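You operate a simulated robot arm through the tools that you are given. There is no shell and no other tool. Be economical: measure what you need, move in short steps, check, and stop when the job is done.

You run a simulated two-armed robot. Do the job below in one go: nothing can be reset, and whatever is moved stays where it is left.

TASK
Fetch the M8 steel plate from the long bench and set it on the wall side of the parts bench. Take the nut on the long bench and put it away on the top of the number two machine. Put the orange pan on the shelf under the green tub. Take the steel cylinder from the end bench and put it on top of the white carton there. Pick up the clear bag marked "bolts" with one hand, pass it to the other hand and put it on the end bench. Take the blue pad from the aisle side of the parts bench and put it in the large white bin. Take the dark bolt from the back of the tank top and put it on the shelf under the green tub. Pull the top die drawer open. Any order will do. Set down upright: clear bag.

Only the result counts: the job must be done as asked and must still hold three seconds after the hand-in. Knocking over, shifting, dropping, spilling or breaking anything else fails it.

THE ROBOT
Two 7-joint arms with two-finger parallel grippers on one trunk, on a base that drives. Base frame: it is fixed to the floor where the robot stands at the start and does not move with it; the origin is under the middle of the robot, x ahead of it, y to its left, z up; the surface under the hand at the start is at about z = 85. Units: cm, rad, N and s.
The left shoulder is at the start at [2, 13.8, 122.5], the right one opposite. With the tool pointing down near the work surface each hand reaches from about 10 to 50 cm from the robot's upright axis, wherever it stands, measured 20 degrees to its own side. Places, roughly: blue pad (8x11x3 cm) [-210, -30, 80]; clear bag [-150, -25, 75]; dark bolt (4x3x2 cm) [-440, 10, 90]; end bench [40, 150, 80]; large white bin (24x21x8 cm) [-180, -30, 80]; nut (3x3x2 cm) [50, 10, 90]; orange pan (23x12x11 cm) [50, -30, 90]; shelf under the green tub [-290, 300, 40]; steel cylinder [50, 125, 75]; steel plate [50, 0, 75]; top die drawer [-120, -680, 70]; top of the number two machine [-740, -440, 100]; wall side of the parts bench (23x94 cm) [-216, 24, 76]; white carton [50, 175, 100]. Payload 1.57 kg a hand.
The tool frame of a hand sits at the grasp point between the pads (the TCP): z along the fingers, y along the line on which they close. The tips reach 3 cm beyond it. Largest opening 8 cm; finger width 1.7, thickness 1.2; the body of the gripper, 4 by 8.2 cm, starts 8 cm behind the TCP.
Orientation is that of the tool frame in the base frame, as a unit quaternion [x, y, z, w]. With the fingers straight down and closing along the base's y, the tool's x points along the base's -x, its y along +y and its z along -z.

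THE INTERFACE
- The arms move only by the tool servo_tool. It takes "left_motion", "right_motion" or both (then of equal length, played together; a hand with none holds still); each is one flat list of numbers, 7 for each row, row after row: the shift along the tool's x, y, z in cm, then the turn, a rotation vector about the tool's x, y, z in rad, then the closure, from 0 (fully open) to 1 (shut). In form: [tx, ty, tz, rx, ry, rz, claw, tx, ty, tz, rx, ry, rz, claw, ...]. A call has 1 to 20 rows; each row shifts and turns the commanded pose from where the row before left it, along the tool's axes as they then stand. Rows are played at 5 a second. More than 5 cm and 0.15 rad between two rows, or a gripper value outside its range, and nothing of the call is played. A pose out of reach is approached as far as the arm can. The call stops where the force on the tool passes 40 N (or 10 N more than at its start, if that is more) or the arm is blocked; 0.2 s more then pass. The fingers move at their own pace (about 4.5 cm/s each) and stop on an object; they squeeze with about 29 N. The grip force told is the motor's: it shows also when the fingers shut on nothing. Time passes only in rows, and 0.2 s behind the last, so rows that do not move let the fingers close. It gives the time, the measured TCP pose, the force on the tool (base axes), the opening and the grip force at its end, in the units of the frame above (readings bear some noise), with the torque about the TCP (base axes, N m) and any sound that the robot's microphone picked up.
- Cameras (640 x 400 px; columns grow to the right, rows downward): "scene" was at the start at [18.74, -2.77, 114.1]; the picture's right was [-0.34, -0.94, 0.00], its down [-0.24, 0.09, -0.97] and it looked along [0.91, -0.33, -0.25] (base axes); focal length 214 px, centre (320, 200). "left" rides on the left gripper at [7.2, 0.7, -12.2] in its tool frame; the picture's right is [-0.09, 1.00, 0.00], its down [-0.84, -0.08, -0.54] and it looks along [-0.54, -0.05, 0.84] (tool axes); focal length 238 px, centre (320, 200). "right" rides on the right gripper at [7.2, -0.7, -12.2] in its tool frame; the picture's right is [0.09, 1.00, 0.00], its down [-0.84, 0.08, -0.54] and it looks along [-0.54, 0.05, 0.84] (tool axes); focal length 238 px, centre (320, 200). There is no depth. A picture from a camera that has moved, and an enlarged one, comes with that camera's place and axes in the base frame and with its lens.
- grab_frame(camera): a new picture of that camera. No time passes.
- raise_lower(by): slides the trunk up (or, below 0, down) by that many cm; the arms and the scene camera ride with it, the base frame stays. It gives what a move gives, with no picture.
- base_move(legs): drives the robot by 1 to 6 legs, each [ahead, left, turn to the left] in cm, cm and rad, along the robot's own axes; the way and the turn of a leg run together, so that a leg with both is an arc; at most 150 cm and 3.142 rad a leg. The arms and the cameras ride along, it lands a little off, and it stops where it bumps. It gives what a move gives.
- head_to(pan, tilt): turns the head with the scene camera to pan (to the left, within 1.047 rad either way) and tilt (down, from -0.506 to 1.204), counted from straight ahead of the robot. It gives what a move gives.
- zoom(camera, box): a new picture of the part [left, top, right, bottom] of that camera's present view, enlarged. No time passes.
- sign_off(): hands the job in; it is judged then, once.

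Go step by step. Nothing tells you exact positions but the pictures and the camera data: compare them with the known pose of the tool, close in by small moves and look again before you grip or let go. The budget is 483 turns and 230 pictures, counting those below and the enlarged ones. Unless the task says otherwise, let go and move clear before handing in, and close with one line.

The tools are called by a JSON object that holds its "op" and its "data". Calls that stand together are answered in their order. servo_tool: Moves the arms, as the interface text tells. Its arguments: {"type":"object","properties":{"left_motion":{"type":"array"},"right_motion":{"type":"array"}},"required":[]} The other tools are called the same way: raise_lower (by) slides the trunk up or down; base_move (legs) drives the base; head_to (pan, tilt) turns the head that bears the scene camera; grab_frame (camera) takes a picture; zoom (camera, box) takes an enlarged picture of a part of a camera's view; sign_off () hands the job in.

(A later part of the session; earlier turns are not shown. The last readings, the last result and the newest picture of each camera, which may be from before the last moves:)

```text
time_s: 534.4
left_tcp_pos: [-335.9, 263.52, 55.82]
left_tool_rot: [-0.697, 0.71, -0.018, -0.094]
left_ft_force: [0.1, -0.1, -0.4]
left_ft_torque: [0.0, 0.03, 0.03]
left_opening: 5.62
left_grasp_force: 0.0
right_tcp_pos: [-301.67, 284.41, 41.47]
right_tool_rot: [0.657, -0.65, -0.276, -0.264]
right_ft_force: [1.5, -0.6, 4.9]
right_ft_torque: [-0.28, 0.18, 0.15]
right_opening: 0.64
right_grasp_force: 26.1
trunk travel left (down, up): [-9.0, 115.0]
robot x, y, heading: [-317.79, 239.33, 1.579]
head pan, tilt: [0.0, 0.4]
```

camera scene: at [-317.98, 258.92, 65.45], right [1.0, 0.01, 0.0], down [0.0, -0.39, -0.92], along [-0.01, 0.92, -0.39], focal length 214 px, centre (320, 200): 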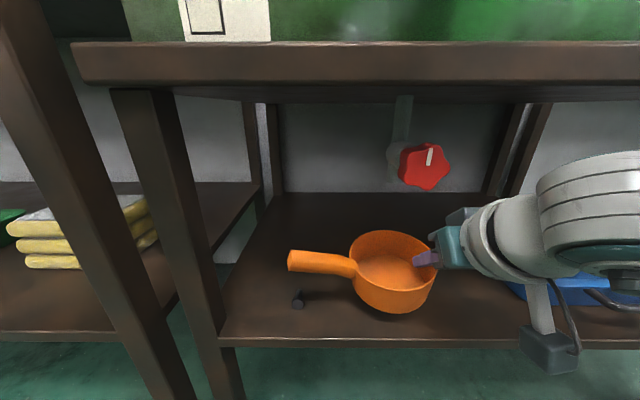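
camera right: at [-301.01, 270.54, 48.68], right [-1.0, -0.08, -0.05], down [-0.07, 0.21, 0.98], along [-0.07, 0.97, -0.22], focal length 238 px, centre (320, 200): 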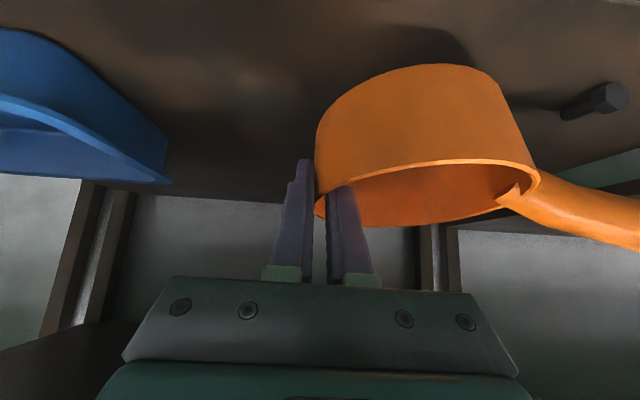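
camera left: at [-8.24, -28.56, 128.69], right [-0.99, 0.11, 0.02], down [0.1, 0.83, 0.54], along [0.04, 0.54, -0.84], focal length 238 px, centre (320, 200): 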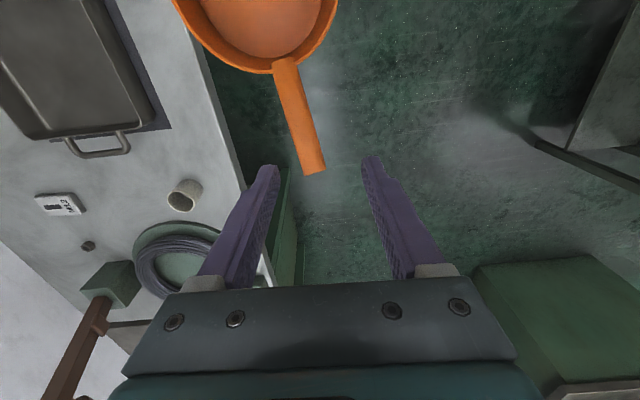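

Contact. A little more, then open.

{"op": "raise_lower", "data": {"by": -0.3}}

{"op": "servo_tool", "data": {"right_motion": [0, 0, 0, 0, 0, 0, 0.85, 0, 0, 0, 0, 0, 0, 0.7, 0, 0, 0, 0, 0, 0, 0.6, 0, 0, 0, 0, 0, 0, 0.6]}}

{"op": "grab_frame", "data": {"camera": "right"}}

{"op": "grab_frame", "data": {"camera": "scene"}}

```text
time_s: 534.9
left_tcp_pos: [-335.71, 263.38, 55.38]
left_tool_rot: [-0.697, 0.71, -0.017, -0.094]
left_ft_force: [0.8, -0.3, -0.4]
left_ft_torque: [0.01, -0.03, -0.02]
left_opening: 5.59
left_grasp_force: 0.0
right_tcp_pos: [-301.61, 284.3, 41.09]
right_tool_rot: [0.657, -0.649, -0.276, -0.266]
right_ft_force: [2.3, 0.7, 5.6]
right_ft_torque: [-0.29, 0.23, 0.05]
right_opening: 0.69
right_grasp_force: 26.1
trunk travel left (down, up): [-8.7, 115.3]
robot x, y, heading: [-318.03, 239.25, 1.576]
head pan, tilt: [0.0, 0.4]
```

```text
time_s: 535.9
left_tcp_pos: [-335.78, 263.32, 55.56]
left_tool_rot: [-0.698, 0.71, -0.018, -0.095]
left_ft_force: [0.6, 0.1, 0.4]
left_ft_torque: [0.0, 0.01, 0.02]
left_opening: 5.6
left_grasp_force: 0.0
right_tcp_pos: [-301.77, 284.38, 41.02]
right_tool_rot: [0.657, -0.65, -0.276, -0.265]
right_ft_force: [-1.0, 0.7, 0.0]
right_ft_torque: [-0.04, 0.02, -0.01]
right_opening: 3.21
right_grasp_force: 0.0
trunk travel left (down, up): [-8.7, 115.3]
robot x, y, heading: [-317.88, 239.61, 1.578]
head pan, tilt: [0.0, 0.4]
```

```text
67 pictures are left
camera right: at [-301.0, 270.71, 44.72], right [-1.0, -0.08, -0.05], down [-0.07, 0.21, 0.98], along [-0.07, 0.97, -0.21], focal length 238 px, centre (320, 200)
```

right: 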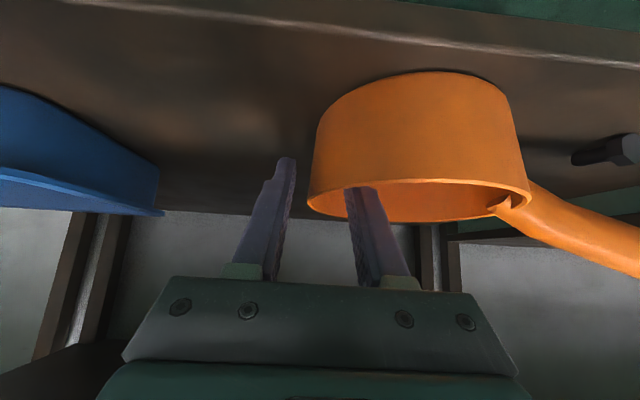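

```text
66 pictures are left
camera scene: at [-317.98, 259.07, 61.48], right [1.0, 0.01, 0.0], down [0.0, -0.39, -0.92], along [-0.01, 0.92, -0.39], focal length 214 px, centre (320, 200)
```

scene: 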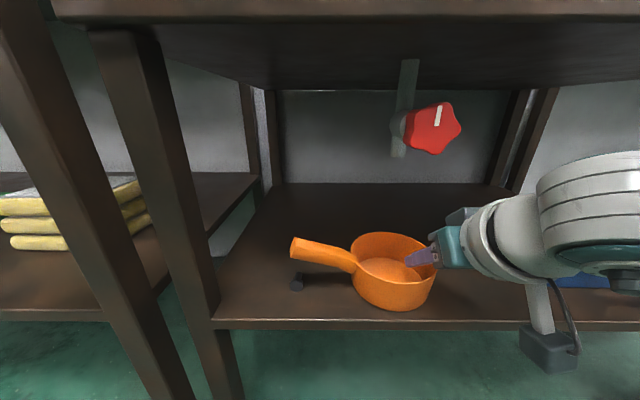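

Pan sits on the shelf. Withdraw along the tool axis, then back out.

{"op": "servo_tool", "data": {"right_motion": [0, 0, -2.5, 0, 0, 0, 0.6, 0, 0, -2.5, 0, 0, 0, 0.6, 0, 0, -2.5, 0, 0, 0, 0.6]}}

{"op": "grab_frame", "data": {"camera": "right"}}

```text
time_s: 536.7
left_tcp_pos: [-335.83, 263.34, 55.39]
left_tool_rot: [-0.698, 0.71, -0.018, -0.094]
left_ft_force: [0.2, -0.5, 0.2]
left_ft_torque: [0.01, 0.01, 0.01]
left_opening: 5.61
left_grasp_force: 0.0
right_tcp_pos: [-301.49, 278.99, 46.43]
right_tool_rot: [0.657, -0.651, -0.275, -0.264]
right_ft_force: [-0.1, -0.3, 0.1]
right_ft_torque: [-0.02, 0.0, 0.01]
right_opening: 3.22
right_grasp_force: 0.1
trunk travel left (down, up): [-8.7, 115.3]
robot x, y, heading: [-317.5, 239.75, 1.577]
head pan, tilt: [0.0, 0.4]
```

```text
65 pictures are left
camera right: at [-300.8, 265.36, 50.05], right [-1.0, -0.08, -0.05], down [-0.07, 0.21, 0.98], along [-0.07, 0.97, -0.21], focal length 238 px, centre (320, 200)
```

right: 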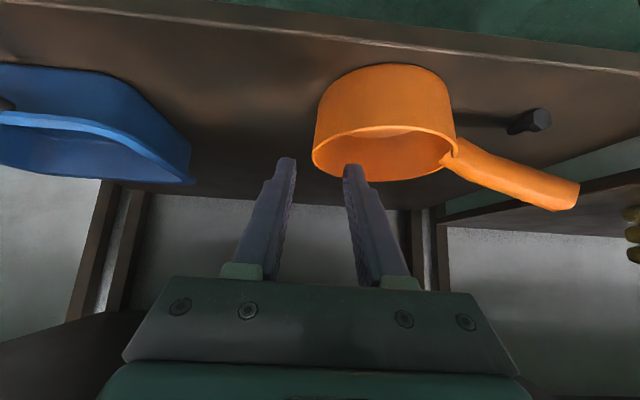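

Pan and bolt are both on the shelf. Back out, un-pitch, raise, and return to the long bench for the nut.

{"op": "base_move", "data": {"legs": [[-23, 0, 0]]}}

{"op": "servo_tool", "data": {"right_motion": [0, 0, 0, 0, 0.131, 0, 0, 0, 0, 0, 0, 0.131, 0, 0, 0, 0, 0, 0, 0.131, 0, 0, 0, 0, 0, 0, 0.131, 0, 0, 0, 0, 0, 0, 0.131, 0, 0, 0, 0, 0, 0, 0.131, 0, 0]}}

{"op": "raise_lower", "data": {"by": 40}}

{"op": "raise_lower", "data": {"by": 12}}

{"op": "base_move", "data": {"legs": [[0, -37, 0], [-134, 0, 0], [0, -150, 0], [0, -76, 0]]}}

```text
time_s: 538.4
left_tcp_pos: [-335.65, 240.59, 55.41]
left_tool_rot: [-0.696, 0.712, -0.016, -0.094]
left_ft_force: [-0.3, -0.2, -0.3]
left_ft_torque: [0.0, 0.05, 0.01]
left_opening: 5.59
left_grasp_force: 0.0
right_tcp_pos: [-301.44, 256.0, 46.24]
right_tool_rot: [0.656, -0.651, -0.276, -0.265]
right_ft_force: [-0.4, -0.6, -0.4]
right_ft_torque: [-0.01, 0.01, 0.0]
right_opening: 3.21
right_grasp_force: 0.0
trunk travel left (down, up): [-8.7, 115.3]
robot x, y, heading: [-318.14, 216.45, 1.572]
head pan, tilt: [0.0, 0.4]
```

```text
time_s: 539.8
left_tcp_pos: [-335.66, 240.47, 55.42]
left_tool_rot: [-0.696, 0.711, -0.016, -0.094]
left_ft_force: [0.0, 0.0, 0.3]
left_ft_torque: [-0.01, 0.0, 0.0]
left_opening: 5.6
left_grasp_force: 0.0
right_tcp_pos: [-301.5, 255.93, 46.34]
right_tool_rot: [0.711, -0.703, -0.003, 0.006]
right_ft_force: [0.1, -0.2, -0.5]
right_ft_torque: [-0.04, 0.01, -0.02]
right_opening: 8.02
right_grasp_force: 0.1
trunk travel left (down, up): [-8.7, 115.3]
robot x, y, heading: [-318.26, 216.26, 1.577]
head pan, tilt: [0.0, 0.4]
```

```text
time_s: 543.6
left_tcp_pos: [-335.63, 240.39, 95.44]
left_tool_rot: [-0.696, 0.712, -0.017, -0.094]
left_ft_force: [-0.2, -0.6, 0.8]
left_ft_torque: [-0.03, 0.01, 0.01]
left_opening: 5.62
left_grasp_force: 0.1
right_tcp_pos: [-301.38, 255.95, 86.35]
right_tool_rot: [0.712, -0.703, -0.003, 0.005]
right_ft_force: [0.3, 0.0, 0.0]
right_ft_torque: [-0.01, 0.01, -0.01]
right_opening: 8.0
right_grasp_force: 0.2
trunk travel left (down, up): [-48.7, 75.3]
robot x, y, heading: [-317.64, 216.41, 1.578]
head pan, tilt: [0.0, 0.4]
```

```text
time_s: 545.1
left_tcp_pos: [-335.69, 240.32, 107.4]
left_tool_rot: [-0.696, 0.712, -0.017, -0.095]
left_ft_force: [-0.3, -0.4, -0.2]
left_ft_torque: [-0.04, 0.01, 0.01]
left_opening: 5.61
left_grasp_force: 0.1
right_tcp_pos: [-301.45, 256.04, 98.33]
right_tool_rot: [0.712, -0.703, -0.003, 0.006]
right_ft_force: [-0.7, -0.5, 0.7]
right_ft_torque: [0.02, -0.01, -0.02]
right_opening: 8.0
right_grasp_force: 0.0
trunk travel left (down, up): [-60.7, 63.3]
robot x, y, heading: [-317.48, 215.98, 1.566]
head pan, tilt: [0.0, 0.4]
```

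```text
time_s: 564.7
left_tcp_pos: [-69.2, 109.0, 107.36]
left_tool_rot: [-0.702, 0.706, -0.017, -0.093]
left_ft_force: [-0.2, 0.8, -0.6]
left_ft_torque: [0.02, 0.02, -0.01]
left_opening: 5.59
left_grasp_force: 0.1
right_tcp_pos: [-35.28, 125.25, 98.34]
right_tool_rot: [0.717, -0.697, -0.003, 0.006]
right_ft_force: [-0.1, -0.5, 0.0]
right_ft_torque: [0.01, 0.0, 0.0]
right_opening: 8.02
right_grasp_force: 0.0
trunk travel left (down, up): [-60.7, 63.3]
robot x, y, heading: [-50.44, 85.48, 1.594]
head pan, tilt: [0.0, 0.4]
```

{"op": "base_move", "data": {"legs": [[0, 0, -1.594], [0, -64, 0], [46, 0, 0]]}}

{"op": "head_to", "data": {"pan": -0.1, "tilt": 0.5}}

{"op": "grab_frame", "data": {"camera": "scene"}}

{"op": "grab_frame", "data": {"camera": "right"}}

```text
time_s: 574.6
left_tcp_pos: [18.57, 36.85, 107.42]
left_tool_rot: [0.022, 0.995, 0.056, -0.078]
left_ft_force: [0.3, 0.4, 0.3]
left_ft_torque: [0.02, -0.01, -0.02]
left_opening: 5.6
left_grasp_force: 0.0
right_tcp_pos: [33.47, 2.24, 98.37]
right_tool_rot: [0.005, 1.0, 0.006, -0.001]
right_ft_force: [-0.2, 0.3, -0.8]
right_ft_torque: [-0.01, 0.0, 0.02]
right_opening: 7.99
right_grasp_force: 0.1
trunk travel left (down, up): [-60.7, 63.3]
robot x, y, heading: [-5.54, 19.49, -0.018]
head pan, tilt: [0.0, 0.4]
```

```text
time_s: 575.3
left_tcp_pos: [18.54, 36.74, 107.51]
left_tool_rot: [0.022, 0.995, 0.057, -0.078]
left_ft_force: [0.2, -0.3, 0.9]
left_ft_torque: [0.0, 0.04, 0.03]
left_opening: 5.6
left_grasp_force: 0.0
right_tcp_pos: [33.44, 2.32, 98.39]
right_tool_rot: [0.004, 1.0, 0.006, -0.002]
right_ft_force: [0.3, 0.1, 0.4]
right_ft_torque: [-0.01, 0.01, 0.0]
right_opening: 8.01
right_grasp_force: 0.2
trunk travel left (down, up): [-60.7, 63.3]
robot x, y, heading: [-5.95, 19.42, -0.016]
head pan, tilt: [-0.099, 0.499]
```

```text
64 pictures are left
camera scene: at [13.13, 18.55, 112.57], right [-0.12, -0.99, 0.0], down [-0.47, 0.06, -0.88], along [0.87, -0.1, -0.48], focal length 214 px, centre (320, 200)
```

scene: 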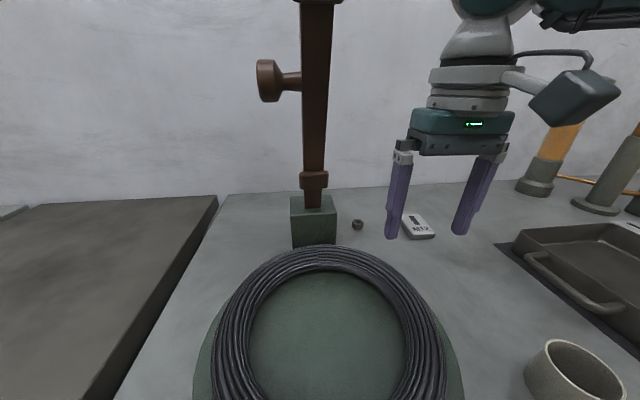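

```text
63 pictures are left
camera right: at [26.15, 1.58, 110.71], right [-0.08, 1.0, 0.01], down [0.84, 0.06, 0.54], along [0.54, 0.05, -0.84], focal length 238 px, centre (320, 200)
```

right: 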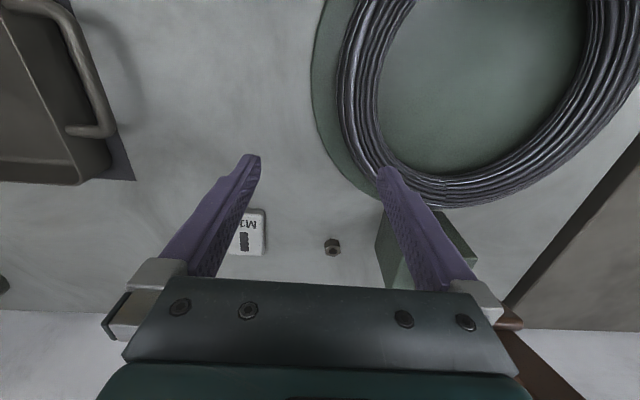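

Nut at (49.7,5.8). Drive 12 cm in and bring the right hand over it with a narrower opening.

{"op": "base_move", "data": {"legs": [[12, 1, 0.016]]}}

{"op": "servo_tool", "data": {"right_motion": [-2, 1, 0, 0, 0, 0, 0.35, -2, 1, 3, 0, 0, 0, 0.35]}}

{"op": "grab_frame", "data": {"camera": "right"}}

{"op": "grab_frame", "data": {"camera": "scene"}}

```text
time_s: 576.5
left_tcp_pos: [30.37, 38.0, 107.41]
left_tool_rot: [0.015, 0.995, 0.056, -0.079]
left_ft_force: [0.1, -0.7, 0.2]
left_ft_torque: [0.02, -0.03, 0.02]
left_opening: 5.58
left_grasp_force: 0.0
right_tcp_pos: [45.86, 3.69, 98.28]
right_tool_rot: [-0.002, 1.0, 0.006, -0.001]
right_ft_force: [-0.3, 1.0, 0.0]
right_ft_torque: [0.01, -0.01, -0.04]
right_opening: 8.0
right_grasp_force: 0.1
trunk travel left (down, up): [-60.7, 63.3]
robot x, y, heading: [6.62, 19.98, -0.012]
head pan, tilt: [-0.099, 0.499]
```

```text
time_s: 577.1
left_tcp_pos: [30.33, 38.12, 107.43]
left_tool_rot: [0.014, 0.995, 0.055, -0.079]
left_ft_force: [0.5, 0.1, 0.6]
left_ft_torque: [0.03, -0.02, -0.01]
left_opening: 5.61
left_grasp_force: 0.0
right_tcp_pos: [49.73, 5.84, 95.29]
right_tool_rot: [-0.002, 1.0, 0.006, -0.001]
right_ft_force: [-0.3, -0.8, 0.5]
right_ft_torque: [0.03, 0.0, 0.0]
right_opening: 5.19
right_grasp_force: 0.0
trunk travel left (down, up): [-60.7, 63.3]
robot x, y, heading: [6.21, 20.38, -0.007]
head pan, tilt: [-0.099, 0.499]
```

```text
62 pictures are left
camera right: at [42.42, 4.98, 107.79], right [-0.1, 1.0, 0.01], down [0.84, 0.08, 0.54], along [0.54, 0.06, -0.84], focal length 238 px, centre (320, 200)
```

right: 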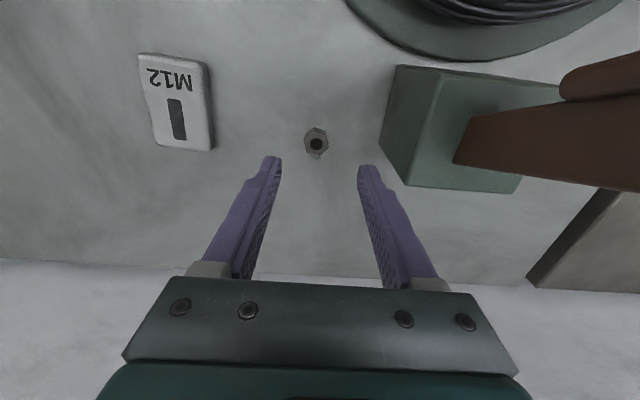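

```text
61 pictures are left
camera scene: at [25.24, 19.68, 112.56], right [-0.1, -0.99, 0.0], down [-0.48, 0.05, -0.88], along [0.87, -0.09, -0.48], focal length 214 px, centre (320, 200)
```

scene: 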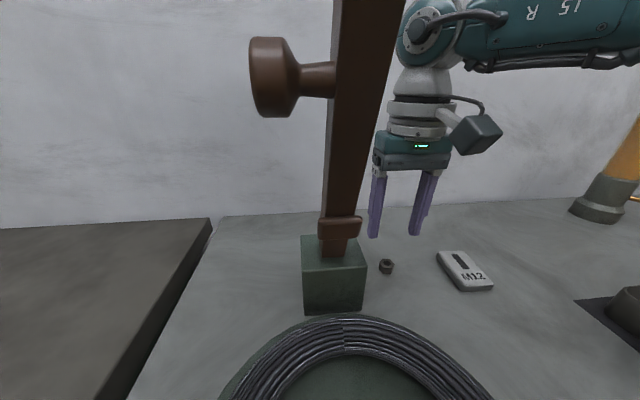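

{"op": "servo_tool", "data": {"right_motion": [0, -0.3, 3, 0, 0, 0, 0.4, 0, 0, 3, 0, 0, 0, 0.4, 0, 0, 0.6, 0, 0, 0, 0.4]}}

{"op": "zoom", "data": {"camera": "right", "box": [220, 90, 420, 250]}}

```text
time_s: 577.9
left_tcp_pos: [30.44, 38.14, 107.45]
left_tool_rot: [0.014, 0.995, 0.056, -0.078]
left_ft_force: [0.2, -0.7, 0.0]
left_ft_torque: [-0.02, -0.04, 0.01]
left_opening: 5.6
left_grasp_force: 0.1
right_tcp_pos: [49.72, 5.55, 88.7]
right_tool_rot: [-0.002, 1.0, 0.006, -0.003]
right_ft_force: [0.0, -0.2, -0.4]
right_ft_torque: [0.0, -0.01, -0.01]
right_opening: 4.8
right_grasp_force: 0.0
trunk travel left (down, up): [-60.7, 63.3]
robot x, y, heading: [6.34, 20.52, -0.007]
head pan, tilt: [-0.099, 0.499]
```

```text
2.50 times, centred on (320, 170) of right
camera zoom: at [42.45, 4.73, 101.1], right [-0.1, 1.0, 0.01], down [0.84, 0.07, 0.54], along [0.54, 0.06, -0.84], focal length 596 px, centre (320, 275)
```

zoom: 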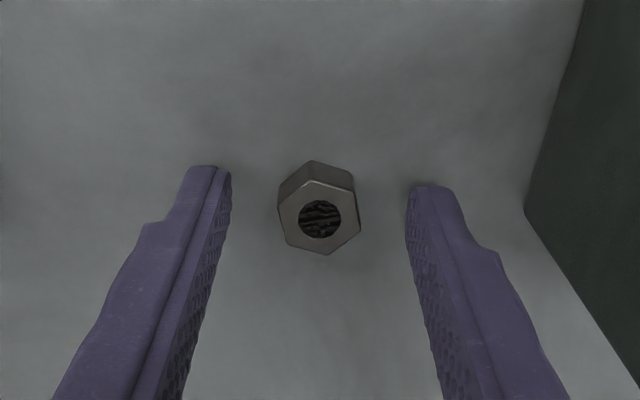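

{"op": "servo_tool", "data": {"right_motion": [0, 0, 0.3, 0, 0, 0, 0.5, 0, 0, 0, 0, 0, 0, 0.8, 0, 0, 0, 0, 0, 0, 1, 0, 0, 0, 0, 0, 0, 1, 0, 0, 0, 0, 0, 0, 1]}}

{"op": "servo_tool", "data": {"right_motion": [0, 0, -4, 0, 0, 0, 1, 0, 0, -4, 0, 0, 0, 1, 0, 0, -3, 0, 0, 0, 1]}}

{"op": "zoom", "data": {"camera": "right", "box": [220, 90, 420, 250]}}

```text
time_s: 579.1
left_tcp_pos: [30.42, 38.0, 107.47]
left_tool_rot: [0.015, 0.995, 0.056, -0.079]
left_ft_force: [-0.4, -1.0, -0.2]
left_ft_torque: [-0.01, 0.0, 0.05]
left_opening: 5.61
left_grasp_force: 0.1
right_tcp_pos: [49.72, 5.52, 88.5]
right_tool_rot: [-0.002, 1.0, 0.006, -0.002]
right_ft_force: [-0.4, -0.1, 0.8]
right_ft_torque: [-0.01, -0.05, 0.01]
right_opening: 2.24
right_grasp_force: 29.1
trunk travel left (down, up): [-60.7, 63.3]
robot x, y, heading: [6.1, 20.39, -0.002]
head pan, tilt: [-0.099, 0.499]
```

```text
time_s: 579.9
left_tcp_pos: [30.44, 38.0, 107.37]
left_tool_rot: [0.015, 0.995, 0.055, -0.079]
left_ft_force: [-0.4, -0.6, 0.5]
left_ft_torque: [0.02, 0.02, 0.01]
left_opening: 5.6
left_grasp_force: 0.2
right_tcp_pos: [49.89, 5.55, 99.45]
right_tool_rot: [-0.003, 1.0, 0.006, -0.001]
right_ft_force: [-0.3, 0.4, -0.2]
right_ft_torque: [-0.02, 0.01, -0.01]
right_opening: 2.27
right_grasp_force: 29.3
trunk travel left (down, up): [-60.7, 63.3]
robot x, y, heading: [6.45, 20.37, -0.002]
head pan, tilt: [-0.099, 0.499]
```

```text
2.50 times, centred on (320, 170) of right
camera zoom: at [42.52, 4.71, 111.81], right [-0.1, 1.0, 0.01], down [0.84, 0.07, 0.54], along [0.54, 0.06, -0.84], focal length 596 px, centre (320, 275)
```

zoom: 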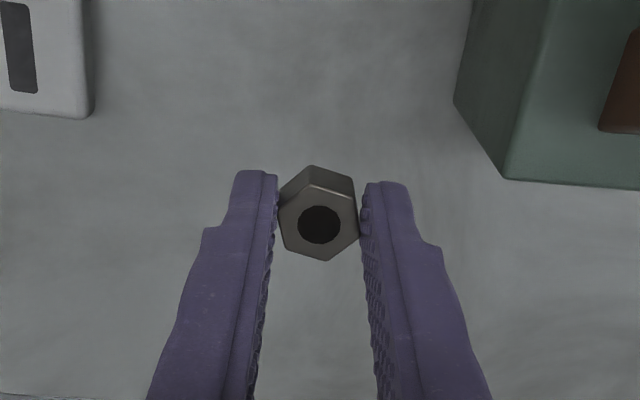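

Nut is held. Back off, turn around and head down the aisle toward machine two.

{"op": "base_move", "data": {"legs": [[-58, 0, 0], [0, 0, 3.14], [0, 150, 0], [0, 20, 0], [100, 0, 0]]}}

{"op": "head_to", "data": {"pan": 0.5, "tilt": 0.15}}

{"op": "grab_frame", "data": {"camera": "scene"}}

```text
time_s: 603.4
left_tcp_pos: [-186.77, -155.55, 107.29]
left_tool_rot: [0.994, -0.055, 0.075, 0.058]
left_ft_force: [-1.5, 0.6, -0.6]
left_ft_torque: [0.01, 0.03, 0.0]
left_opening: 5.62
left_grasp_force: 0.0
right_tcp_pos: [-203.38, -121.56, 99.37]
right_tool_rot: [0.999, -0.038, 0.002, 0.006]
right_ft_force: [-0.2, -0.6, -0.5]
right_ft_torque: [-0.01, 0.02, 0.01]
right_opening: 2.05
right_grasp_force: 28.5
trunk travel left (down, up): [-60.7, 63.3]
robot x, y, heading: [-161.29, -139.7, 3.057]
head pan, tilt: [-0.099, 0.499]
```

```text
time_s: 604.4
left_tcp_pos: [-186.75, -155.45, 107.46]
left_tool_rot: [0.994, -0.055, 0.076, 0.059]
left_ft_force: [-0.2, 0.1, -0.5]
left_ft_torque: [-0.03, 0.01, 0.0]
left_opening: 5.58
left_grasp_force: 0.0
right_tcp_pos: [-203.35, -121.64, 99.34]
right_tool_rot: [0.999, -0.038, 0.001, 0.005]
right_ft_force: [0.1, -0.5, -0.1]
right_ft_torque: [-0.02, -0.01, -0.01]
right_opening: 2.03
right_grasp_force: 28.9
trunk travel left (down, up): [-60.7, 63.3]
robot x, y, heading: [-161.36, -139.83, 3.054]
head pan, tilt: [0.499, 0.15]
```

```text
58 pictures are left
camera scene: at [-179.69, -142.31, 115.8], right [-0.4, 0.92, 0.0], down [0.14, 0.06, -0.99], along [-0.91, -0.4, -0.15], focal length 214 px, centre (320, 200)
```

scene: 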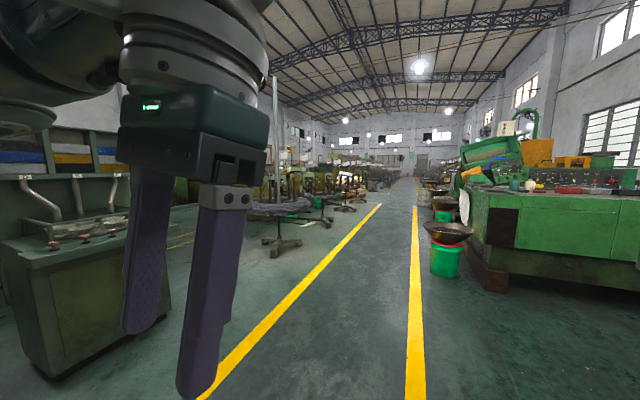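

{"op": "base_move", "data": {"legs": [[0, 0, 0.2], [150, 0, 0], [150, 0, 0], [120, 0, 0]]}}

{"op": "head_to", "data": {"pan": 0.9, "tilt": 0.1}}

{"op": "servo_tool", "data": {"left_motion": [0, -4, 3, 0, 0, 0, 0, 0, -4, 3, 0, 0, 0, 0]}}

{"op": "grab_frame", "data": {"camera": "scene"}}

```text
time_s: 625.2
left_tcp_pos: [-597.6, -214.46, 107.58]
left_tool_rot: [0.994, 0.052, 0.082, 0.05]
left_ft_force: [0.0, 0.1, 0.0]
left_ft_torque: [0.02, -0.01, -0.04]
left_opening: 5.58
left_grasp_force: 0.0
right_tcp_pos: [-621.14, -184.9, 99.31]
right_tool_rot: [0.998, 0.069, 0.002, 0.006]
right_ft_force: [0.3, -0.6, -0.5]
right_ft_torque: [-0.02, -0.01, 0.0]
right_opening: 2.03
right_grasp_force: 29.3
trunk travel left (down, up): [-60.7, 63.3]
robot x, y, heading: [-576.38, -193.46, -3.016]
head pan, tilt: [0.499, 0.15]
```

```text
time_s: 626.1
left_tcp_pos: [-597.72, -214.43, 107.42]
left_tool_rot: [0.994, 0.052, 0.082, 0.05]
left_ft_force: [-0.6, 0.3, -0.2]
left_ft_torque: [0.01, -0.03, 0.01]
left_opening: 5.62
left_grasp_force: 0.0
right_tcp_pos: [-621.31, -184.85, 99.43]
right_tool_rot: [0.998, 0.069, 0.002, 0.006]
right_ft_force: [-0.7, -0.1, 0.2]
right_ft_torque: [-0.01, 0.01, -0.02]
right_opening: 2.02
right_grasp_force: 28.8
trunk travel left (down, up): [-60.7, 63.3]
robot x, y, heading: [-576.1, -193.85, -3.01]
head pan, tilt: [0.901, 0.099]
```

```text
time_s: 626.7
left_tcp_pos: [-597.63, -207.0, 100.76]
left_tool_rot: [0.994, 0.052, 0.082, 0.05]
left_ft_force: [0.1, 0.3, 0.0]
left_ft_torque: [-0.04, -0.02, -0.02]
left_opening: 7.99
left_grasp_force: 0.1
right_tcp_pos: [-621.16, -184.79, 99.39]
right_tool_rot: [0.998, 0.069, 0.003, 0.005]
right_ft_force: [-0.1, -0.2, -0.2]
right_ft_torque: [0.01, -0.04, 0.0]
right_opening: 2.01
right_grasp_force: 29.6
trunk travel left (down, up): [-60.7, 63.3]
robot x, y, heading: [-576.09, -193.86, -3.012]
head pan, tilt: [0.901, 0.099]
```

```text
57 pictures are left
camera scene: at [-590.83, -202.45, 116.27], right [-0.86, 0.52, 0.0], down [0.05, 0.09, -0.99], along [-0.51, -0.85, -0.1], focal length 214 px, centre (320, 200)
```

scene: 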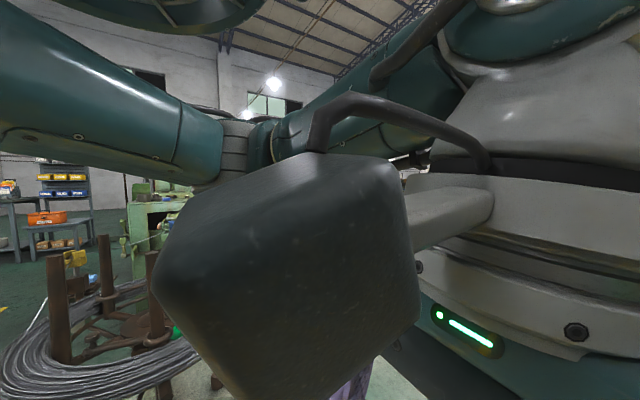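

{"op": "base_move", "data": {"legs": [[0, 0, 0.86]]}}

{"op": "head_to", "data": {"pan": 0.0, "tilt": 0.2}}

{"op": "grab_frame", "data": {"camera": "scene"}}

```text
time_s: 629.4
left_tcp_pos: [-579.8, -218.75, 100.68]
left_tool_rot: [0.879, 0.468, 0.096, 0.01]
left_ft_force: [0.2, -0.2, 0.3]
left_ft_torque: [0.0, 0.0, 0.04]
left_opening: 8.0
left_grasp_force: 0.0
right_tcp_pos: [-611.86, -222.52, 99.42]
right_tool_rot: [0.875, 0.485, 0.005, 0.004]
right_ft_force: [-0.1, -0.5, -0.2]
right_ft_torque: [0.0, -0.02, 0.0]
right_opening: 2.04
right_grasp_force: 28.8
trunk travel left (down, up): [-60.7, 63.3]
robot x, y, heading: [-576.5, -193.88, -2.135]
head pan, tilt: [0.901, 0.099]
```

```text
time_s: 630.6
left_tcp_pos: [-579.89, -219.1, 100.73]
left_tool_rot: [0.875, 0.474, 0.093, 0.014]
left_ft_force: [-46.0, -79.2, -15.7]
left_ft_torque: [10.69, -6.45, 1.27]
left_opening: 8.02
left_grasp_force: 0.1
right_tcp_pos: [-611.92, -222.72, 99.45]
right_tool_rot: [0.875, 0.485, 0.005, 0.005]
right_ft_force: [0.2, -0.7, -1.0]
right_ft_torque: [-0.01, 0.06, 0.03]
right_opening: 2.04
right_grasp_force: 28.8
trunk travel left (down, up): [-60.7, 63.3]
robot x, y, heading: [-575.8, -193.89, -2.14]
head pan, tilt: [0.0, 0.201]
```

```text
56 pictures are left
camera scene: at [-583.39, -210.83, 115.66], right [-0.98, 0.2, 0.0], down [0.03, 0.16, -0.99], along [-0.2, -0.97, -0.16], focal length 214 px, centre (320, 200)
```

scene: 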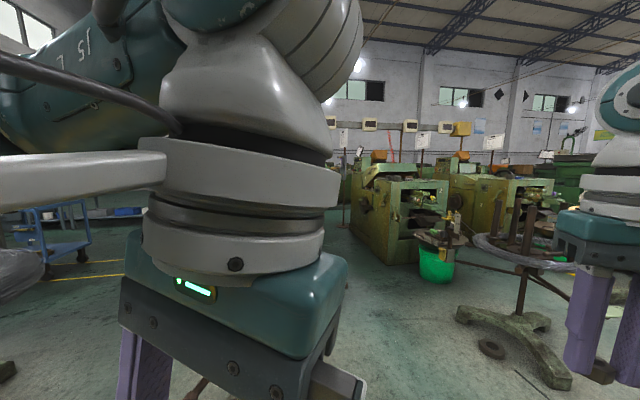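

The head is pressing on the left hand; move the left hand out and forward.

{"op": "servo_tool", "data": {"left_motion": [-2, 3.5, 0, 0, 0, 0, 0, -3, 3.5, 0, 0, 0, 0, 0, -3.5, 3, 0, 0, 0, 0, 0, -4, 0, 2, 0, 0, 0, 0]}}

{"op": "head_to", "data": {"pan": -0.05, "tilt": 0.15}}

{"op": "grab_frame", "data": {"camera": "scene"}}

```text
time_s: 631.6
left_tcp_pos: [-578.34, -234.55, 97.69]
left_tool_rot: [0.879, 0.467, 0.095, 0.01]
left_ft_force: [-0.3, 0.8, 0.4]
left_ft_torque: [0.02, -0.01, 0.01]
left_opening: 8.0
left_grasp_force: 0.0
right_tcp_pos: [-611.84, -222.59, 99.52]
right_tool_rot: [0.874, 0.485, 0.005, 0.004]
right_ft_force: [-0.2, 0.2, -0.3]
right_ft_torque: [-0.01, 0.02, 0.01]
right_opening: 2.03
right_grasp_force: 29.1
trunk travel left (down, up): [-60.7, 63.3]
robot x, y, heading: [-576.2, -193.46, -2.138]
head pan, tilt: [0.0, 0.201]
```

```text
time_s: 632.2
left_tcp_pos: [-578.34, -234.42, 97.67]
left_tool_rot: [0.879, 0.468, 0.095, 0.011]
left_ft_force: [0.2, -0.1, -0.4]
left_ft_torque: [0.05, 0.01, 0.03]
left_opening: 8.03
left_grasp_force: 0.1
right_tcp_pos: [-611.77, -222.71, 99.3]
right_tool_rot: [0.875, 0.485, 0.004, 0.005]
right_ft_force: [-0.9, 0.5, -0.5]
right_ft_torque: [-0.03, 0.04, 0.02]
right_opening: 2.03
right_grasp_force: 29.2
trunk travel left (down, up): [-60.7, 63.3]
robot x, y, heading: [-575.67, -193.5, -2.135]
head pan, tilt: [-0.051, 0.15]
```

```text
55 pictures are left
camera scene: at [-586.93, -209.28, 115.8], right [-0.81, 0.58, 0.0], down [0.09, 0.12, -0.99], along [-0.57, -0.81, -0.15], focal length 214 px, centre (320, 200)
```

scene: 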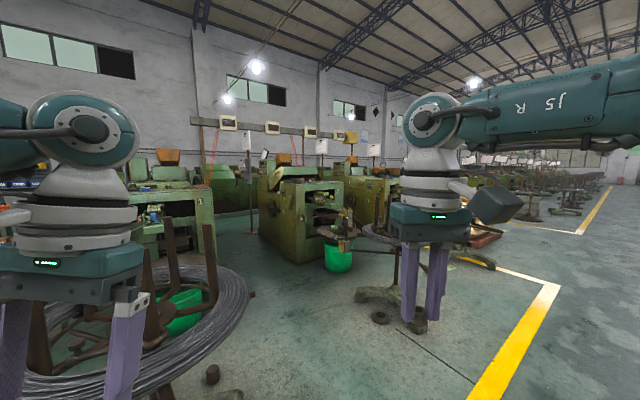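

{"op": "zoom", "data": {"camera": "scene", "box": [210, 110, 400, 280]}}

```text
2.35 times, centred on (305, 195) of scene
camera zoom: at [-586.93, -209.28, 115.8], right [-0.81, 0.58, 0.0], down [0.09, 0.12, -0.99], along [-0.57, -0.81, -0.15], focal length 505 px, centre (355, 212)
```

zoom: 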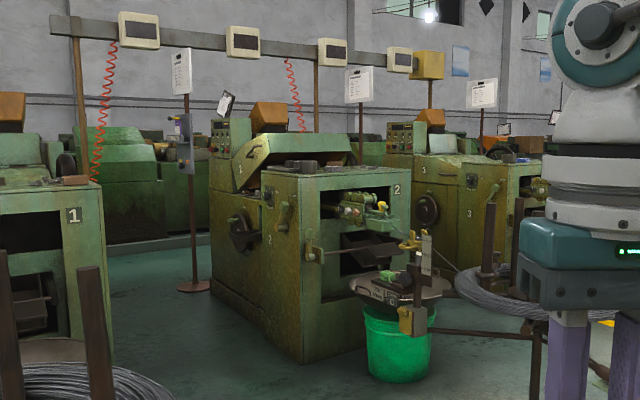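

Machine 2 is confirmed (number painted). I'll approach through the gap between machines 1 and 2, raised and with arms tucked, facing -x.

{"op": "raise_lower", "data": {"by": 16}}

{"op": "servo_tool", "data": {"left_motion": [2.5, 0, 0, 0, 0, 0, 0, 2.5, 0, 0, 0, 0, 0, 0, 2, 0, 0, 0, 0, 0, 0], "right_motion": [2.5, 0, 0, 0, 0, 0, 1, 2.5, 0, 0, 0, 0, 0, 1, 2, 0, 0, 0, 0, 0, 1]}}

{"op": "base_move", "data": {"legs": [[0, 0, -1.0], [92, 0, 0], [0, 70, 0]]}}

{"op": "head_to", "data": {"pan": 0.7, "tilt": 0.5}}

{"op": "grab_frame", "data": {"camera": "scene"}}

```text
time_s: 634.0
left_tcp_pos: [-578.37, -234.38, 113.79]
left_tool_rot: [0.879, 0.467, 0.095, 0.011]
left_ft_force: [0.1, -0.1, 0.0]
left_ft_torque: [0.02, 0.02, 0.0]
left_opening: 7.99
left_grasp_force: 0.1
right_tcp_pos: [-611.92, -222.7, 115.45]
right_tool_rot: [0.874, 0.485, 0.004, 0.004]
right_ft_force: [-0.4, -0.6, -0.1]
right_ft_torque: [-0.01, 0.0, -0.01]
right_opening: 2.05
right_grasp_force: 29.0
trunk travel left (down, up): [-76.7, 47.3]
robot x, y, heading: [-576.19, -193.46, -2.137]
head pan, tilt: [-0.051, 0.15]
```

```text
time_s: 634.8
left_tcp_pos: [-574.53, -228.44, 114.73]
left_tool_rot: [0.878, 0.468, 0.096, 0.011]
left_ft_force: [-0.5, -0.5, -0.7]
left_ft_torque: [0.0, -0.03, 0.03]
left_opening: 8.0
left_grasp_force: 0.1
right_tcp_pos: [-608.19, -216.64, 115.36]
right_tool_rot: [0.874, 0.485, 0.004, 0.005]
right_ft_force: [-0.2, -0.4, -0.9]
right_ft_torque: [0.01, -0.01, 0.0]
right_opening: 2.05
right_grasp_force: 29.6
trunk travel left (down, up): [-76.7, 47.3]
robot x, y, heading: [-576.28, -193.83, -2.136]
head pan, tilt: [-0.051, 0.15]
```

```text
time_s: 645.6
left_tcp_pos: [-694.28, -285.4, 114.66]
left_tool_rot: [0.995, 0.003, 0.079, 0.054]
left_ft_force: [0.8, 0.5, -0.3]
left_ft_torque: [0.0, 0.01, 0.01]
left_opening: 7.98
left_grasp_force: 0.0
right_tcp_pos: [-703.53, -250.98, 115.44]
right_tool_rot: [1.0, 0.021, 0.002, 0.007]
right_ft_force: [0.0, 0.0, -0.2]
right_ft_torque: [-0.01, -0.02, 0.01]
right_opening: 2.02
right_grasp_force: 29.2
trunk travel left (down, up): [-76.7, 47.3]
robot x, y, heading: [-666.43, -264.29, -3.111]
head pan, tilt: [-0.051, 0.15]
```

```text
time_s: 646.7
left_tcp_pos: [-694.27, -285.48, 114.61]
left_tool_rot: [0.995, 0.003, 0.079, 0.055]
left_ft_force: [0.6, 0.1, 0.6]
left_ft_torque: [0.01, 0.02, 0.0]
left_opening: 7.97
left_grasp_force: 0.1
right_tcp_pos: [-703.51, -250.98, 115.45]
right_tool_rot: [1.0, 0.021, 0.002, 0.006]
right_ft_force: [-0.1, 0.3, -0.4]
right_ft_torque: [0.01, 0.0, 0.02]
right_opening: 2.06
right_grasp_force: 29.4
trunk travel left (down, up): [-76.7, 47.3]
robot x, y, heading: [-666.41, -264.32, -3.107]
head pan, tilt: [0.7, 0.499]
```

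```text
53 pictures are left
camera scene: at [-683.26, -270.47, 128.57], right [-0.67, 0.74, 0.0], down [0.36, 0.32, -0.88], along [-0.65, -0.59, -0.48], focal length 214 px, centre (320, 200)
```

scene: 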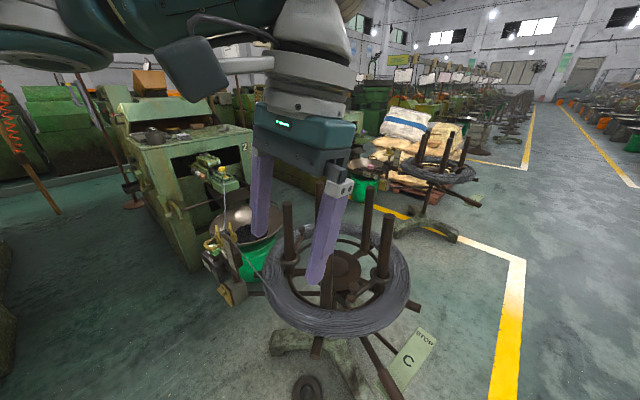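

{"op": "base_move", "data": {"legs": [[2, 0, -0.033], [0, 100, 0]]}}

{"op": "grab_frame", "data": {"camera": "scene"}}

```text
time_s: 652.3
left_tcp_pos: [-695.52, -386.69, 114.72]
left_tool_rot: [0.995, -0.001, 0.079, 0.055]
left_ft_force: [-0.8, -0.7, -1.2]
left_ft_torque: [0.01, -0.03, 0.03]
left_opening: 7.99
left_grasp_force: 0.0
right_tcp_pos: [-704.48, -352.26, 115.41]
right_tool_rot: [1.0, 0.015, 0.002, 0.006]
right_ft_force: [0.1, -1.0, 0.0]
right_ft_torque: [-0.02, -0.06, -0.02]
right_opening: 2.03
right_grasp_force: 29.7
trunk travel left (down, up): [-76.7, 47.3]
robot x, y, heading: [-667.49, -366.1, -3.122]
head pan, tilt: [0.7, 0.499]
```

```text
52 pictures are left
camera scene: at [-684.48, -371.78, 128.56], right [-0.66, 0.75, 0.0], down [0.36, 0.32, -0.88], along [-0.66, -0.58, -0.48], focal length 214 px, centre (320, 200)
```

scene: 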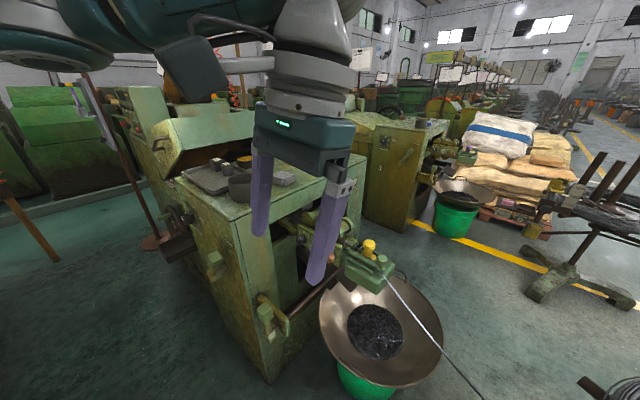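

{"op": "base_move", "data": {"legs": [[0, 70, 0]]}}

{"op": "grab_frame", "data": {"camera": "right"}}

{"op": "head_to", "data": {"pan": 0.0, "tilt": 0.7}}

{"op": "grab_frame", "data": {"camera": "scene"}}

```text
time_s: 656.1
left_tcp_pos: [-693.64, -456.42, 114.65]
left_tool_rot: [0.995, 0.003, 0.08, 0.054]
left_ft_force: [-0.2, -0.3, 0.0]
left_ft_torque: [0.0, -0.02, -0.01]
left_opening: 8.02
left_grasp_force: 0.0
right_tcp_pos: [-702.87, -421.93, 115.42]
right_tool_rot: [1.0, 0.021, 0.002, 0.006]
right_ft_force: [0.0, -0.8, -0.2]
right_ft_torque: [-0.02, 0.04, 0.0]
right_opening: 2.04
right_grasp_force: 28.7
trunk travel left (down, up): [-76.7, 47.3]
robot x, y, heading: [-665.83, -435.43, -3.111]
head pan, tilt: [0.7, 0.499]
```

```text
51 pictures are left
camera right: at [-695.89, -420.79, 127.8], right [0.13, -0.99, 0.01], down [-0.83, -0.1, 0.54], along [-0.53, -0.08, -0.84], focal length 238 px, centre (320, 200)
```

right: 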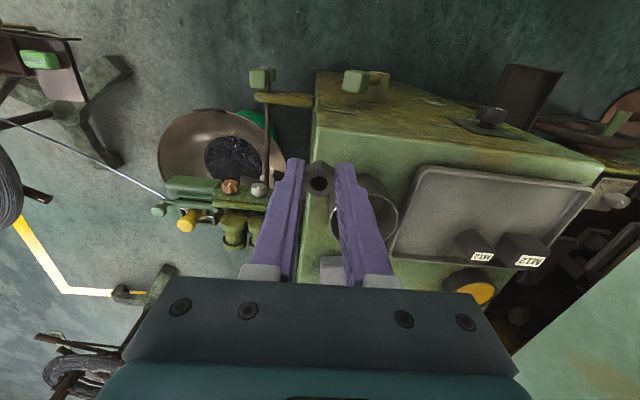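

```text
time_s: 657.2
left_tcp_pos: [-693.72, -456.33, 114.73]
left_tool_rot: [0.995, 0.003, 0.08, 0.054]
left_ft_force: [-0.5, -0.3, 0.1]
left_ft_torque: [0.01, 0.01, 0.01]
left_opening: 7.98
left_grasp_force: 0.0
right_tcp_pos: [-702.89, -421.94, 115.44]
right_tool_rot: [1.0, 0.02, 0.002, 0.005]
right_ft_force: [-0.1, -0.7, -1.2]
right_ft_torque: [0.01, -0.01, -0.01]
right_opening: 2.04
right_grasp_force: 29.3
trunk travel left (down, up): [-76.7, 47.3]
robot x, y, heading: [-665.9, -435.29, -3.113]
head pan, tilt: [0.0, 0.7]
```

```text
50 pictures are left
camera scene: at [-684.39, -435.58, 126.79], right [-0.03, 1.0, 0.0], down [0.64, 0.02, -0.77], along [-0.76, -0.02, -0.64], focal length 214 px, centre (320, 200)
```

scene: 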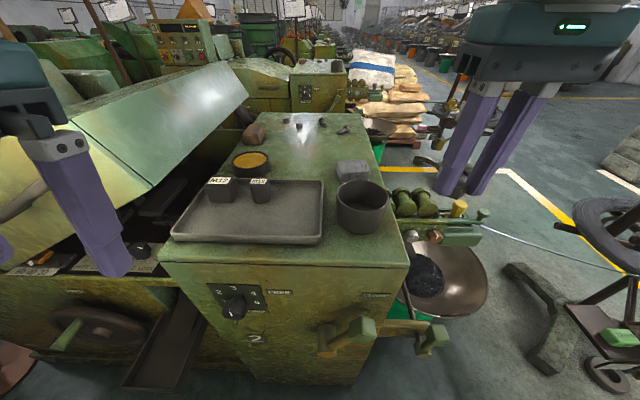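

Machine top z≈96 holds a tray, cup and pot. Free spot near its front-right corner, about (-709.5,-425.5); zoom to check.

{"op": "zoom", "data": {"camera": "scene", "box": [290, 140, 430, 280]}}

```text
2.86 times, centred on (360, 210) of scene
camera zoom: at [-684.39, -435.58, 126.79], right [-0.03, 1.0, 0.0], down [0.64, 0.02, -0.77], along [-0.76, -0.02, -0.64], focal length 613 px, centre (206, 171)
```

zoom: 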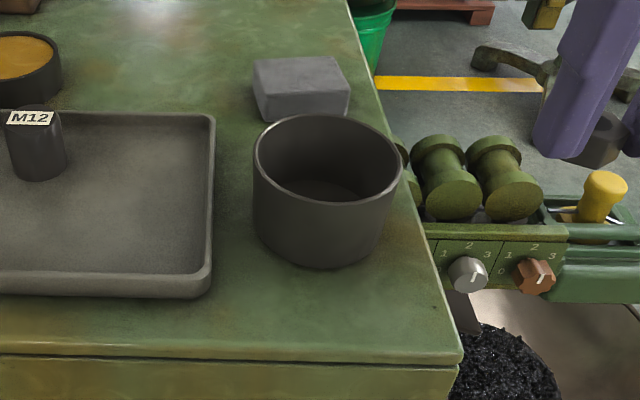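

Good flat free area in front of the cup. Place the nut at about (-706.8,-428): move over and descend.

{"op": "servo_tool", "data": {"right_motion": [-2, 3, 0, 0, 0, 0, 1, -1.9, 3.1, 0, 0, 0, 0, 1, 0, 0, 4, 0, 0, 0, 1, 0, 0, 4, 0, 0, 0, 1]}}

{"op": "grab_frame", "data": {"camera": "right"}}

{"op": "zoom", "data": {"camera": "scene", "box": [290, 110, 450, 280]}}

```text
time_s: 658.2
left_tcp_pos: [-693.71, -456.35, 114.76]
left_tool_rot: [0.995, 0.004, 0.08, 0.054]
left_ft_force: [0.2, -0.9, -0.5]
left_ft_torque: [0.02, -0.02, -0.03]
left_opening: 8.01
left_grasp_force: 0.0
right_tcp_pos: [-706.69, -428.09, 107.24]
right_tool_rot: [1.0, 0.02, 0.001, 0.006]
right_ft_force: [-1.0, 0.3, -0.4]
right_ft_torque: [-0.02, -0.02, -0.04]
right_opening: 2.04
right_grasp_force: 29.2
trunk travel left (down, up): [-76.7, 47.3]
robot x, y, heading: [-666.28, -435.43, -3.109]
head pan, tilt: [0.0, 0.7]
```

```text
48 pictures are left
camera right: at [-699.58, -426.97, 119.58], right [0.13, -0.99, 0.01], down [-0.83, -0.11, 0.54], along [-0.53, -0.08, -0.84], focal length 238 px, centre (320, 200)
```

right: 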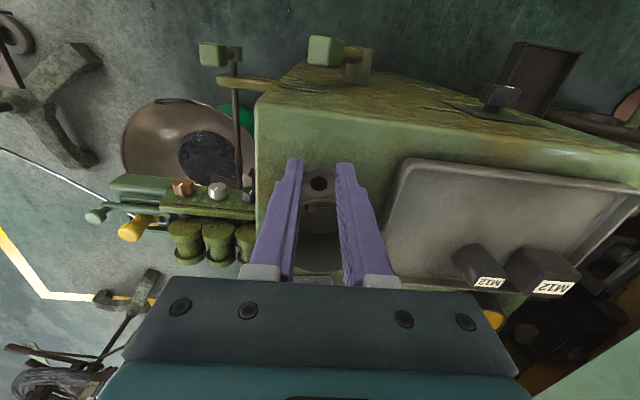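

```text
2.35 times, centred on (370, 195) of scene
camera zoom: at [-684.38, -435.57, 126.79], right [-0.03, 1.0, 0.0], down [0.64, 0.02, -0.76], along [-0.76, -0.02, -0.64], focal length 505 px, centre (202, 212)
```

zoom: 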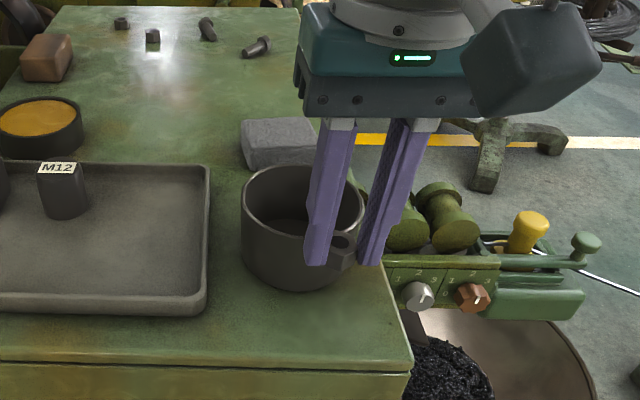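

{"op": "servo_tool", "data": {"right_motion": [0, 0, 3, 0, 0, 0, 1, 0, 0, 2, 0, 0, 0, 1, 0, 0, 0, 0, 0, 0, 1]}}

{"op": "zoom", "data": {"camera": "scene", "box": [290, 160, 430, 280]}}

```text
time_s: 659.0
left_tcp_pos: [-693.6, -456.45, 114.64]
left_tool_rot: [0.995, 0.004, 0.079, 0.054]
left_ft_force: [0.1, 0.1, -0.3]
left_ft_torque: [0.02, 0.01, 0.0]
left_opening: 7.99
left_grasp_force: 0.1
right_tcp_pos: [-706.63, -428.2, 102.41]
right_tool_rot: [1.0, 0.019, 0.002, 0.005]
right_ft_force: [-0.1, -0.7, -0.2]
right_ft_torque: [0.01, 0.01, 0.02]
right_opening: 2.04
right_grasp_force: 29.1
trunk travel left (down, up): [-76.7, 47.3]
robot x, y, heading: [-665.99, -435.29, -3.114]
head pan, tilt: [0.0, 0.7]
```

```text
3.33 times, centred on (360, 220) of scene
camera zoom: at [-684.38, -435.57, 126.79], right [-0.03, 1.0, 0.0], down [0.64, 0.02, -0.76], along [-0.76, -0.02, -0.64], focal length 715 px, centre (187, 133)
```

zoom: 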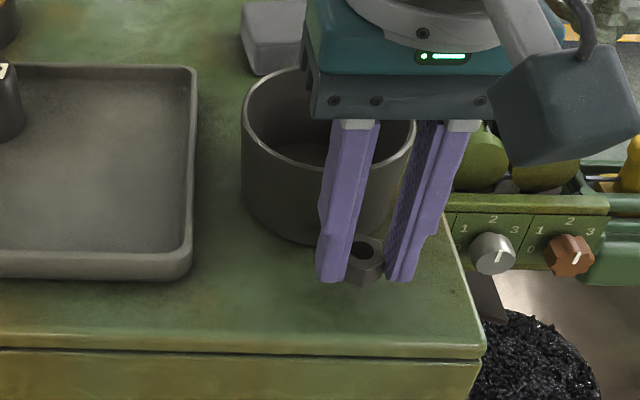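

{"op": "servo_tool", "data": {"right_motion": [0, 0, 0.6, 0, 0, 0, 1, 0, 0, 0, 0, 0, 0, 1]}}

{"op": "servo_tool", "data": {"right_motion": [0, 0, 0.5, 0, 0, 0, 1, 0, 0, 0, 0, 0, 0, 1]}}

{"op": "servo_tool", "data": {"right_motion": [0, 0, 0.5, 0, 0, 0, 1, 0, 0, 0, 0, 0, 0, 1]}}

```text
time_s: 659.6
left_tcp_pos: [-693.61, -456.59, 114.73]
left_tool_rot: [0.995, 0.004, 0.079, 0.054]
left_ft_force: [-0.6, 0.1, -0.2]
left_ft_torque: [-0.01, 0.01, -0.04]
left_opening: 8.02
left_grasp_force: 0.1
right_tcp_pos: [-706.58, -428.37, 101.67]
right_tool_rot: [1.0, 0.02, 0.003, 0.006]
right_ft_force: [-0.6, 0.7, -0.2]
right_ft_torque: [-0.02, 0.0, -0.03]
right_opening: 2.04
right_grasp_force: 28.6
trunk travel left (down, up): [-76.7, 47.3]
robot x, y, heading: [-666.28, -435.33, -3.116]
head pan, tilt: [0.0, 0.7]
```

```text
time_s: 660.2
left_tcp_pos: [-693.74, -456.43, 114.68]
left_tool_rot: [0.995, 0.003, 0.08, 0.055]
left_ft_force: [-0.7, 0.0, -0.2]
left_ft_torque: [-0.01, -0.01, -0.03]
left_opening: 8.04
left_grasp_force: 0.2
right_tcp_pos: [-706.58, -428.31, 101.13]
right_tool_rot: [1.0, 0.021, 0.001, 0.006]
right_ft_force: [1.0, -0.4, -0.3]
right_ft_torque: [-0.01, -0.01, -0.02]
right_opening: 2.04
right_grasp_force: 29.3
trunk travel left (down, up): [-76.7, 47.3]
robot x, y, heading: [-665.89, -435.45, -3.11]
head pan, tilt: [0.0, 0.7]
```

```text
time_s: 660.8
left_tcp_pos: [-693.61, -456.31, 114.66]
left_tool_rot: [0.995, 0.003, 0.08, 0.054]
left_ft_force: [-0.2, 0.4, -0.2]
left_ft_torque: [0.02, -0.01, 0.02]
left_opening: 7.99
left_grasp_force: 0.0
right_tcp_pos: [-706.57, -428.32, 100.81]
right_tool_rot: [1.0, 0.021, 0.001, 0.006]
right_ft_force: [0.0, 0.4, -0.6]
right_ft_torque: [-0.01, 0.01, 0.01]
right_opening: 2.01
right_grasp_force: 29.1
trunk travel left (down, up): [-76.7, 47.3]
robot x, y, heading: [-665.72, -435.37, -3.115]
head pan, tilt: [0.0, 0.7]
```

{"op": "servo_tool", "data": {"right_motion": [0, 0, 0.5, 0, 0, 0, 1, 0, 0, 0, 0, 0, 0, 1]}}

{"op": "servo_tool", "data": {"right_motion": [0, 0, 0.4, 0, 0, 0, 1, 0, 0, 0, 0, 0, 0, 1]}}

{"op": "servo_tool", "data": {"right_motion": [0, 0, 0.4, 0, 0, 0, 1, 0, 0, 0, 0, 0, 0, 1]}}

```text
time_s: 661.4
left_tcp_pos: [-693.7, -456.38, 114.76]
left_tool_rot: [0.995, 0.003, 0.08, 0.053]
left_ft_force: [0.4, -0.3, 0.5]
left_ft_torque: [0.03, -0.03, 0.0]
left_opening: 8.0
left_grasp_force: 0.1
right_tcp_pos: [-706.61, -428.39, 100.38]
right_tool_rot: [1.0, 0.021, 0.001, 0.006]
right_ft_force: [6.4, 1.7, 21.9]
right_ft_torque: [0.11, -0.11, 0.01]
right_opening: 2.01
right_grasp_force: 28.6
trunk travel left (down, up): [-76.7, 47.3]
robot x, y, heading: [-666.34, -435.45, -3.111]
head pan, tilt: [0.0, 0.7]
```

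```text
time_s: 662.0
left_tcp_pos: [-693.85, -456.39, 114.77]
left_tool_rot: [0.995, 0.004, 0.079, 0.053]
left_ft_force: [0.0, 0.0, 0.4]
left_ft_torque: [-0.01, 0.02, 0.03]
left_opening: 8.01
left_grasp_force: 0.0
right_tcp_pos: [-706.72, -428.25, 100.02]
right_tool_rot: [1.0, 0.02, 0.0, 0.006]
right_ft_force: [3.3, 1.2, 25.6]
right_ft_torque: [0.13, 0.01, -0.05]
right_opening: 2.02
right_grasp_force: 29.3
trunk travel left (down, up): [-76.7, 47.3]
robot x, y, heading: [-666.03, -435.14, -3.111]
head pan, tilt: [0.0, 0.7]
```

```text
time_s: 662.3
left_tcp_pos: [-693.77, -456.28, 114.66]
left_tool_rot: [0.995, 0.003, 0.08, 0.053]
left_ft_force: [1.0, 0.1, -1.2]
left_ft_torque: [0.0, 0.03, -0.02]
left_opening: 7.99
left_grasp_force: 0.1
right_tcp_pos: [-706.97, -428.35, 100.01]
right_tool_rot: [1.0, 0.02, 0.0, 0.006]
right_ft_force: [3.8, 2.5, 14.3]
right_ft_torque: [0.19, -0.03, -0.07]
right_opening: 2.01
right_grasp_force: 29.6
trunk travel left (down, up): [-76.7, 47.3]
robot x, y, heading: [-665.84, -435.14, -3.111]
head pan, tilt: [0.0, 0.7]
stopped in row 1 (right hand): the force on the tool passed its limit at 47 N (the readings are from after the stop); the commanded pose is now the measured one
```

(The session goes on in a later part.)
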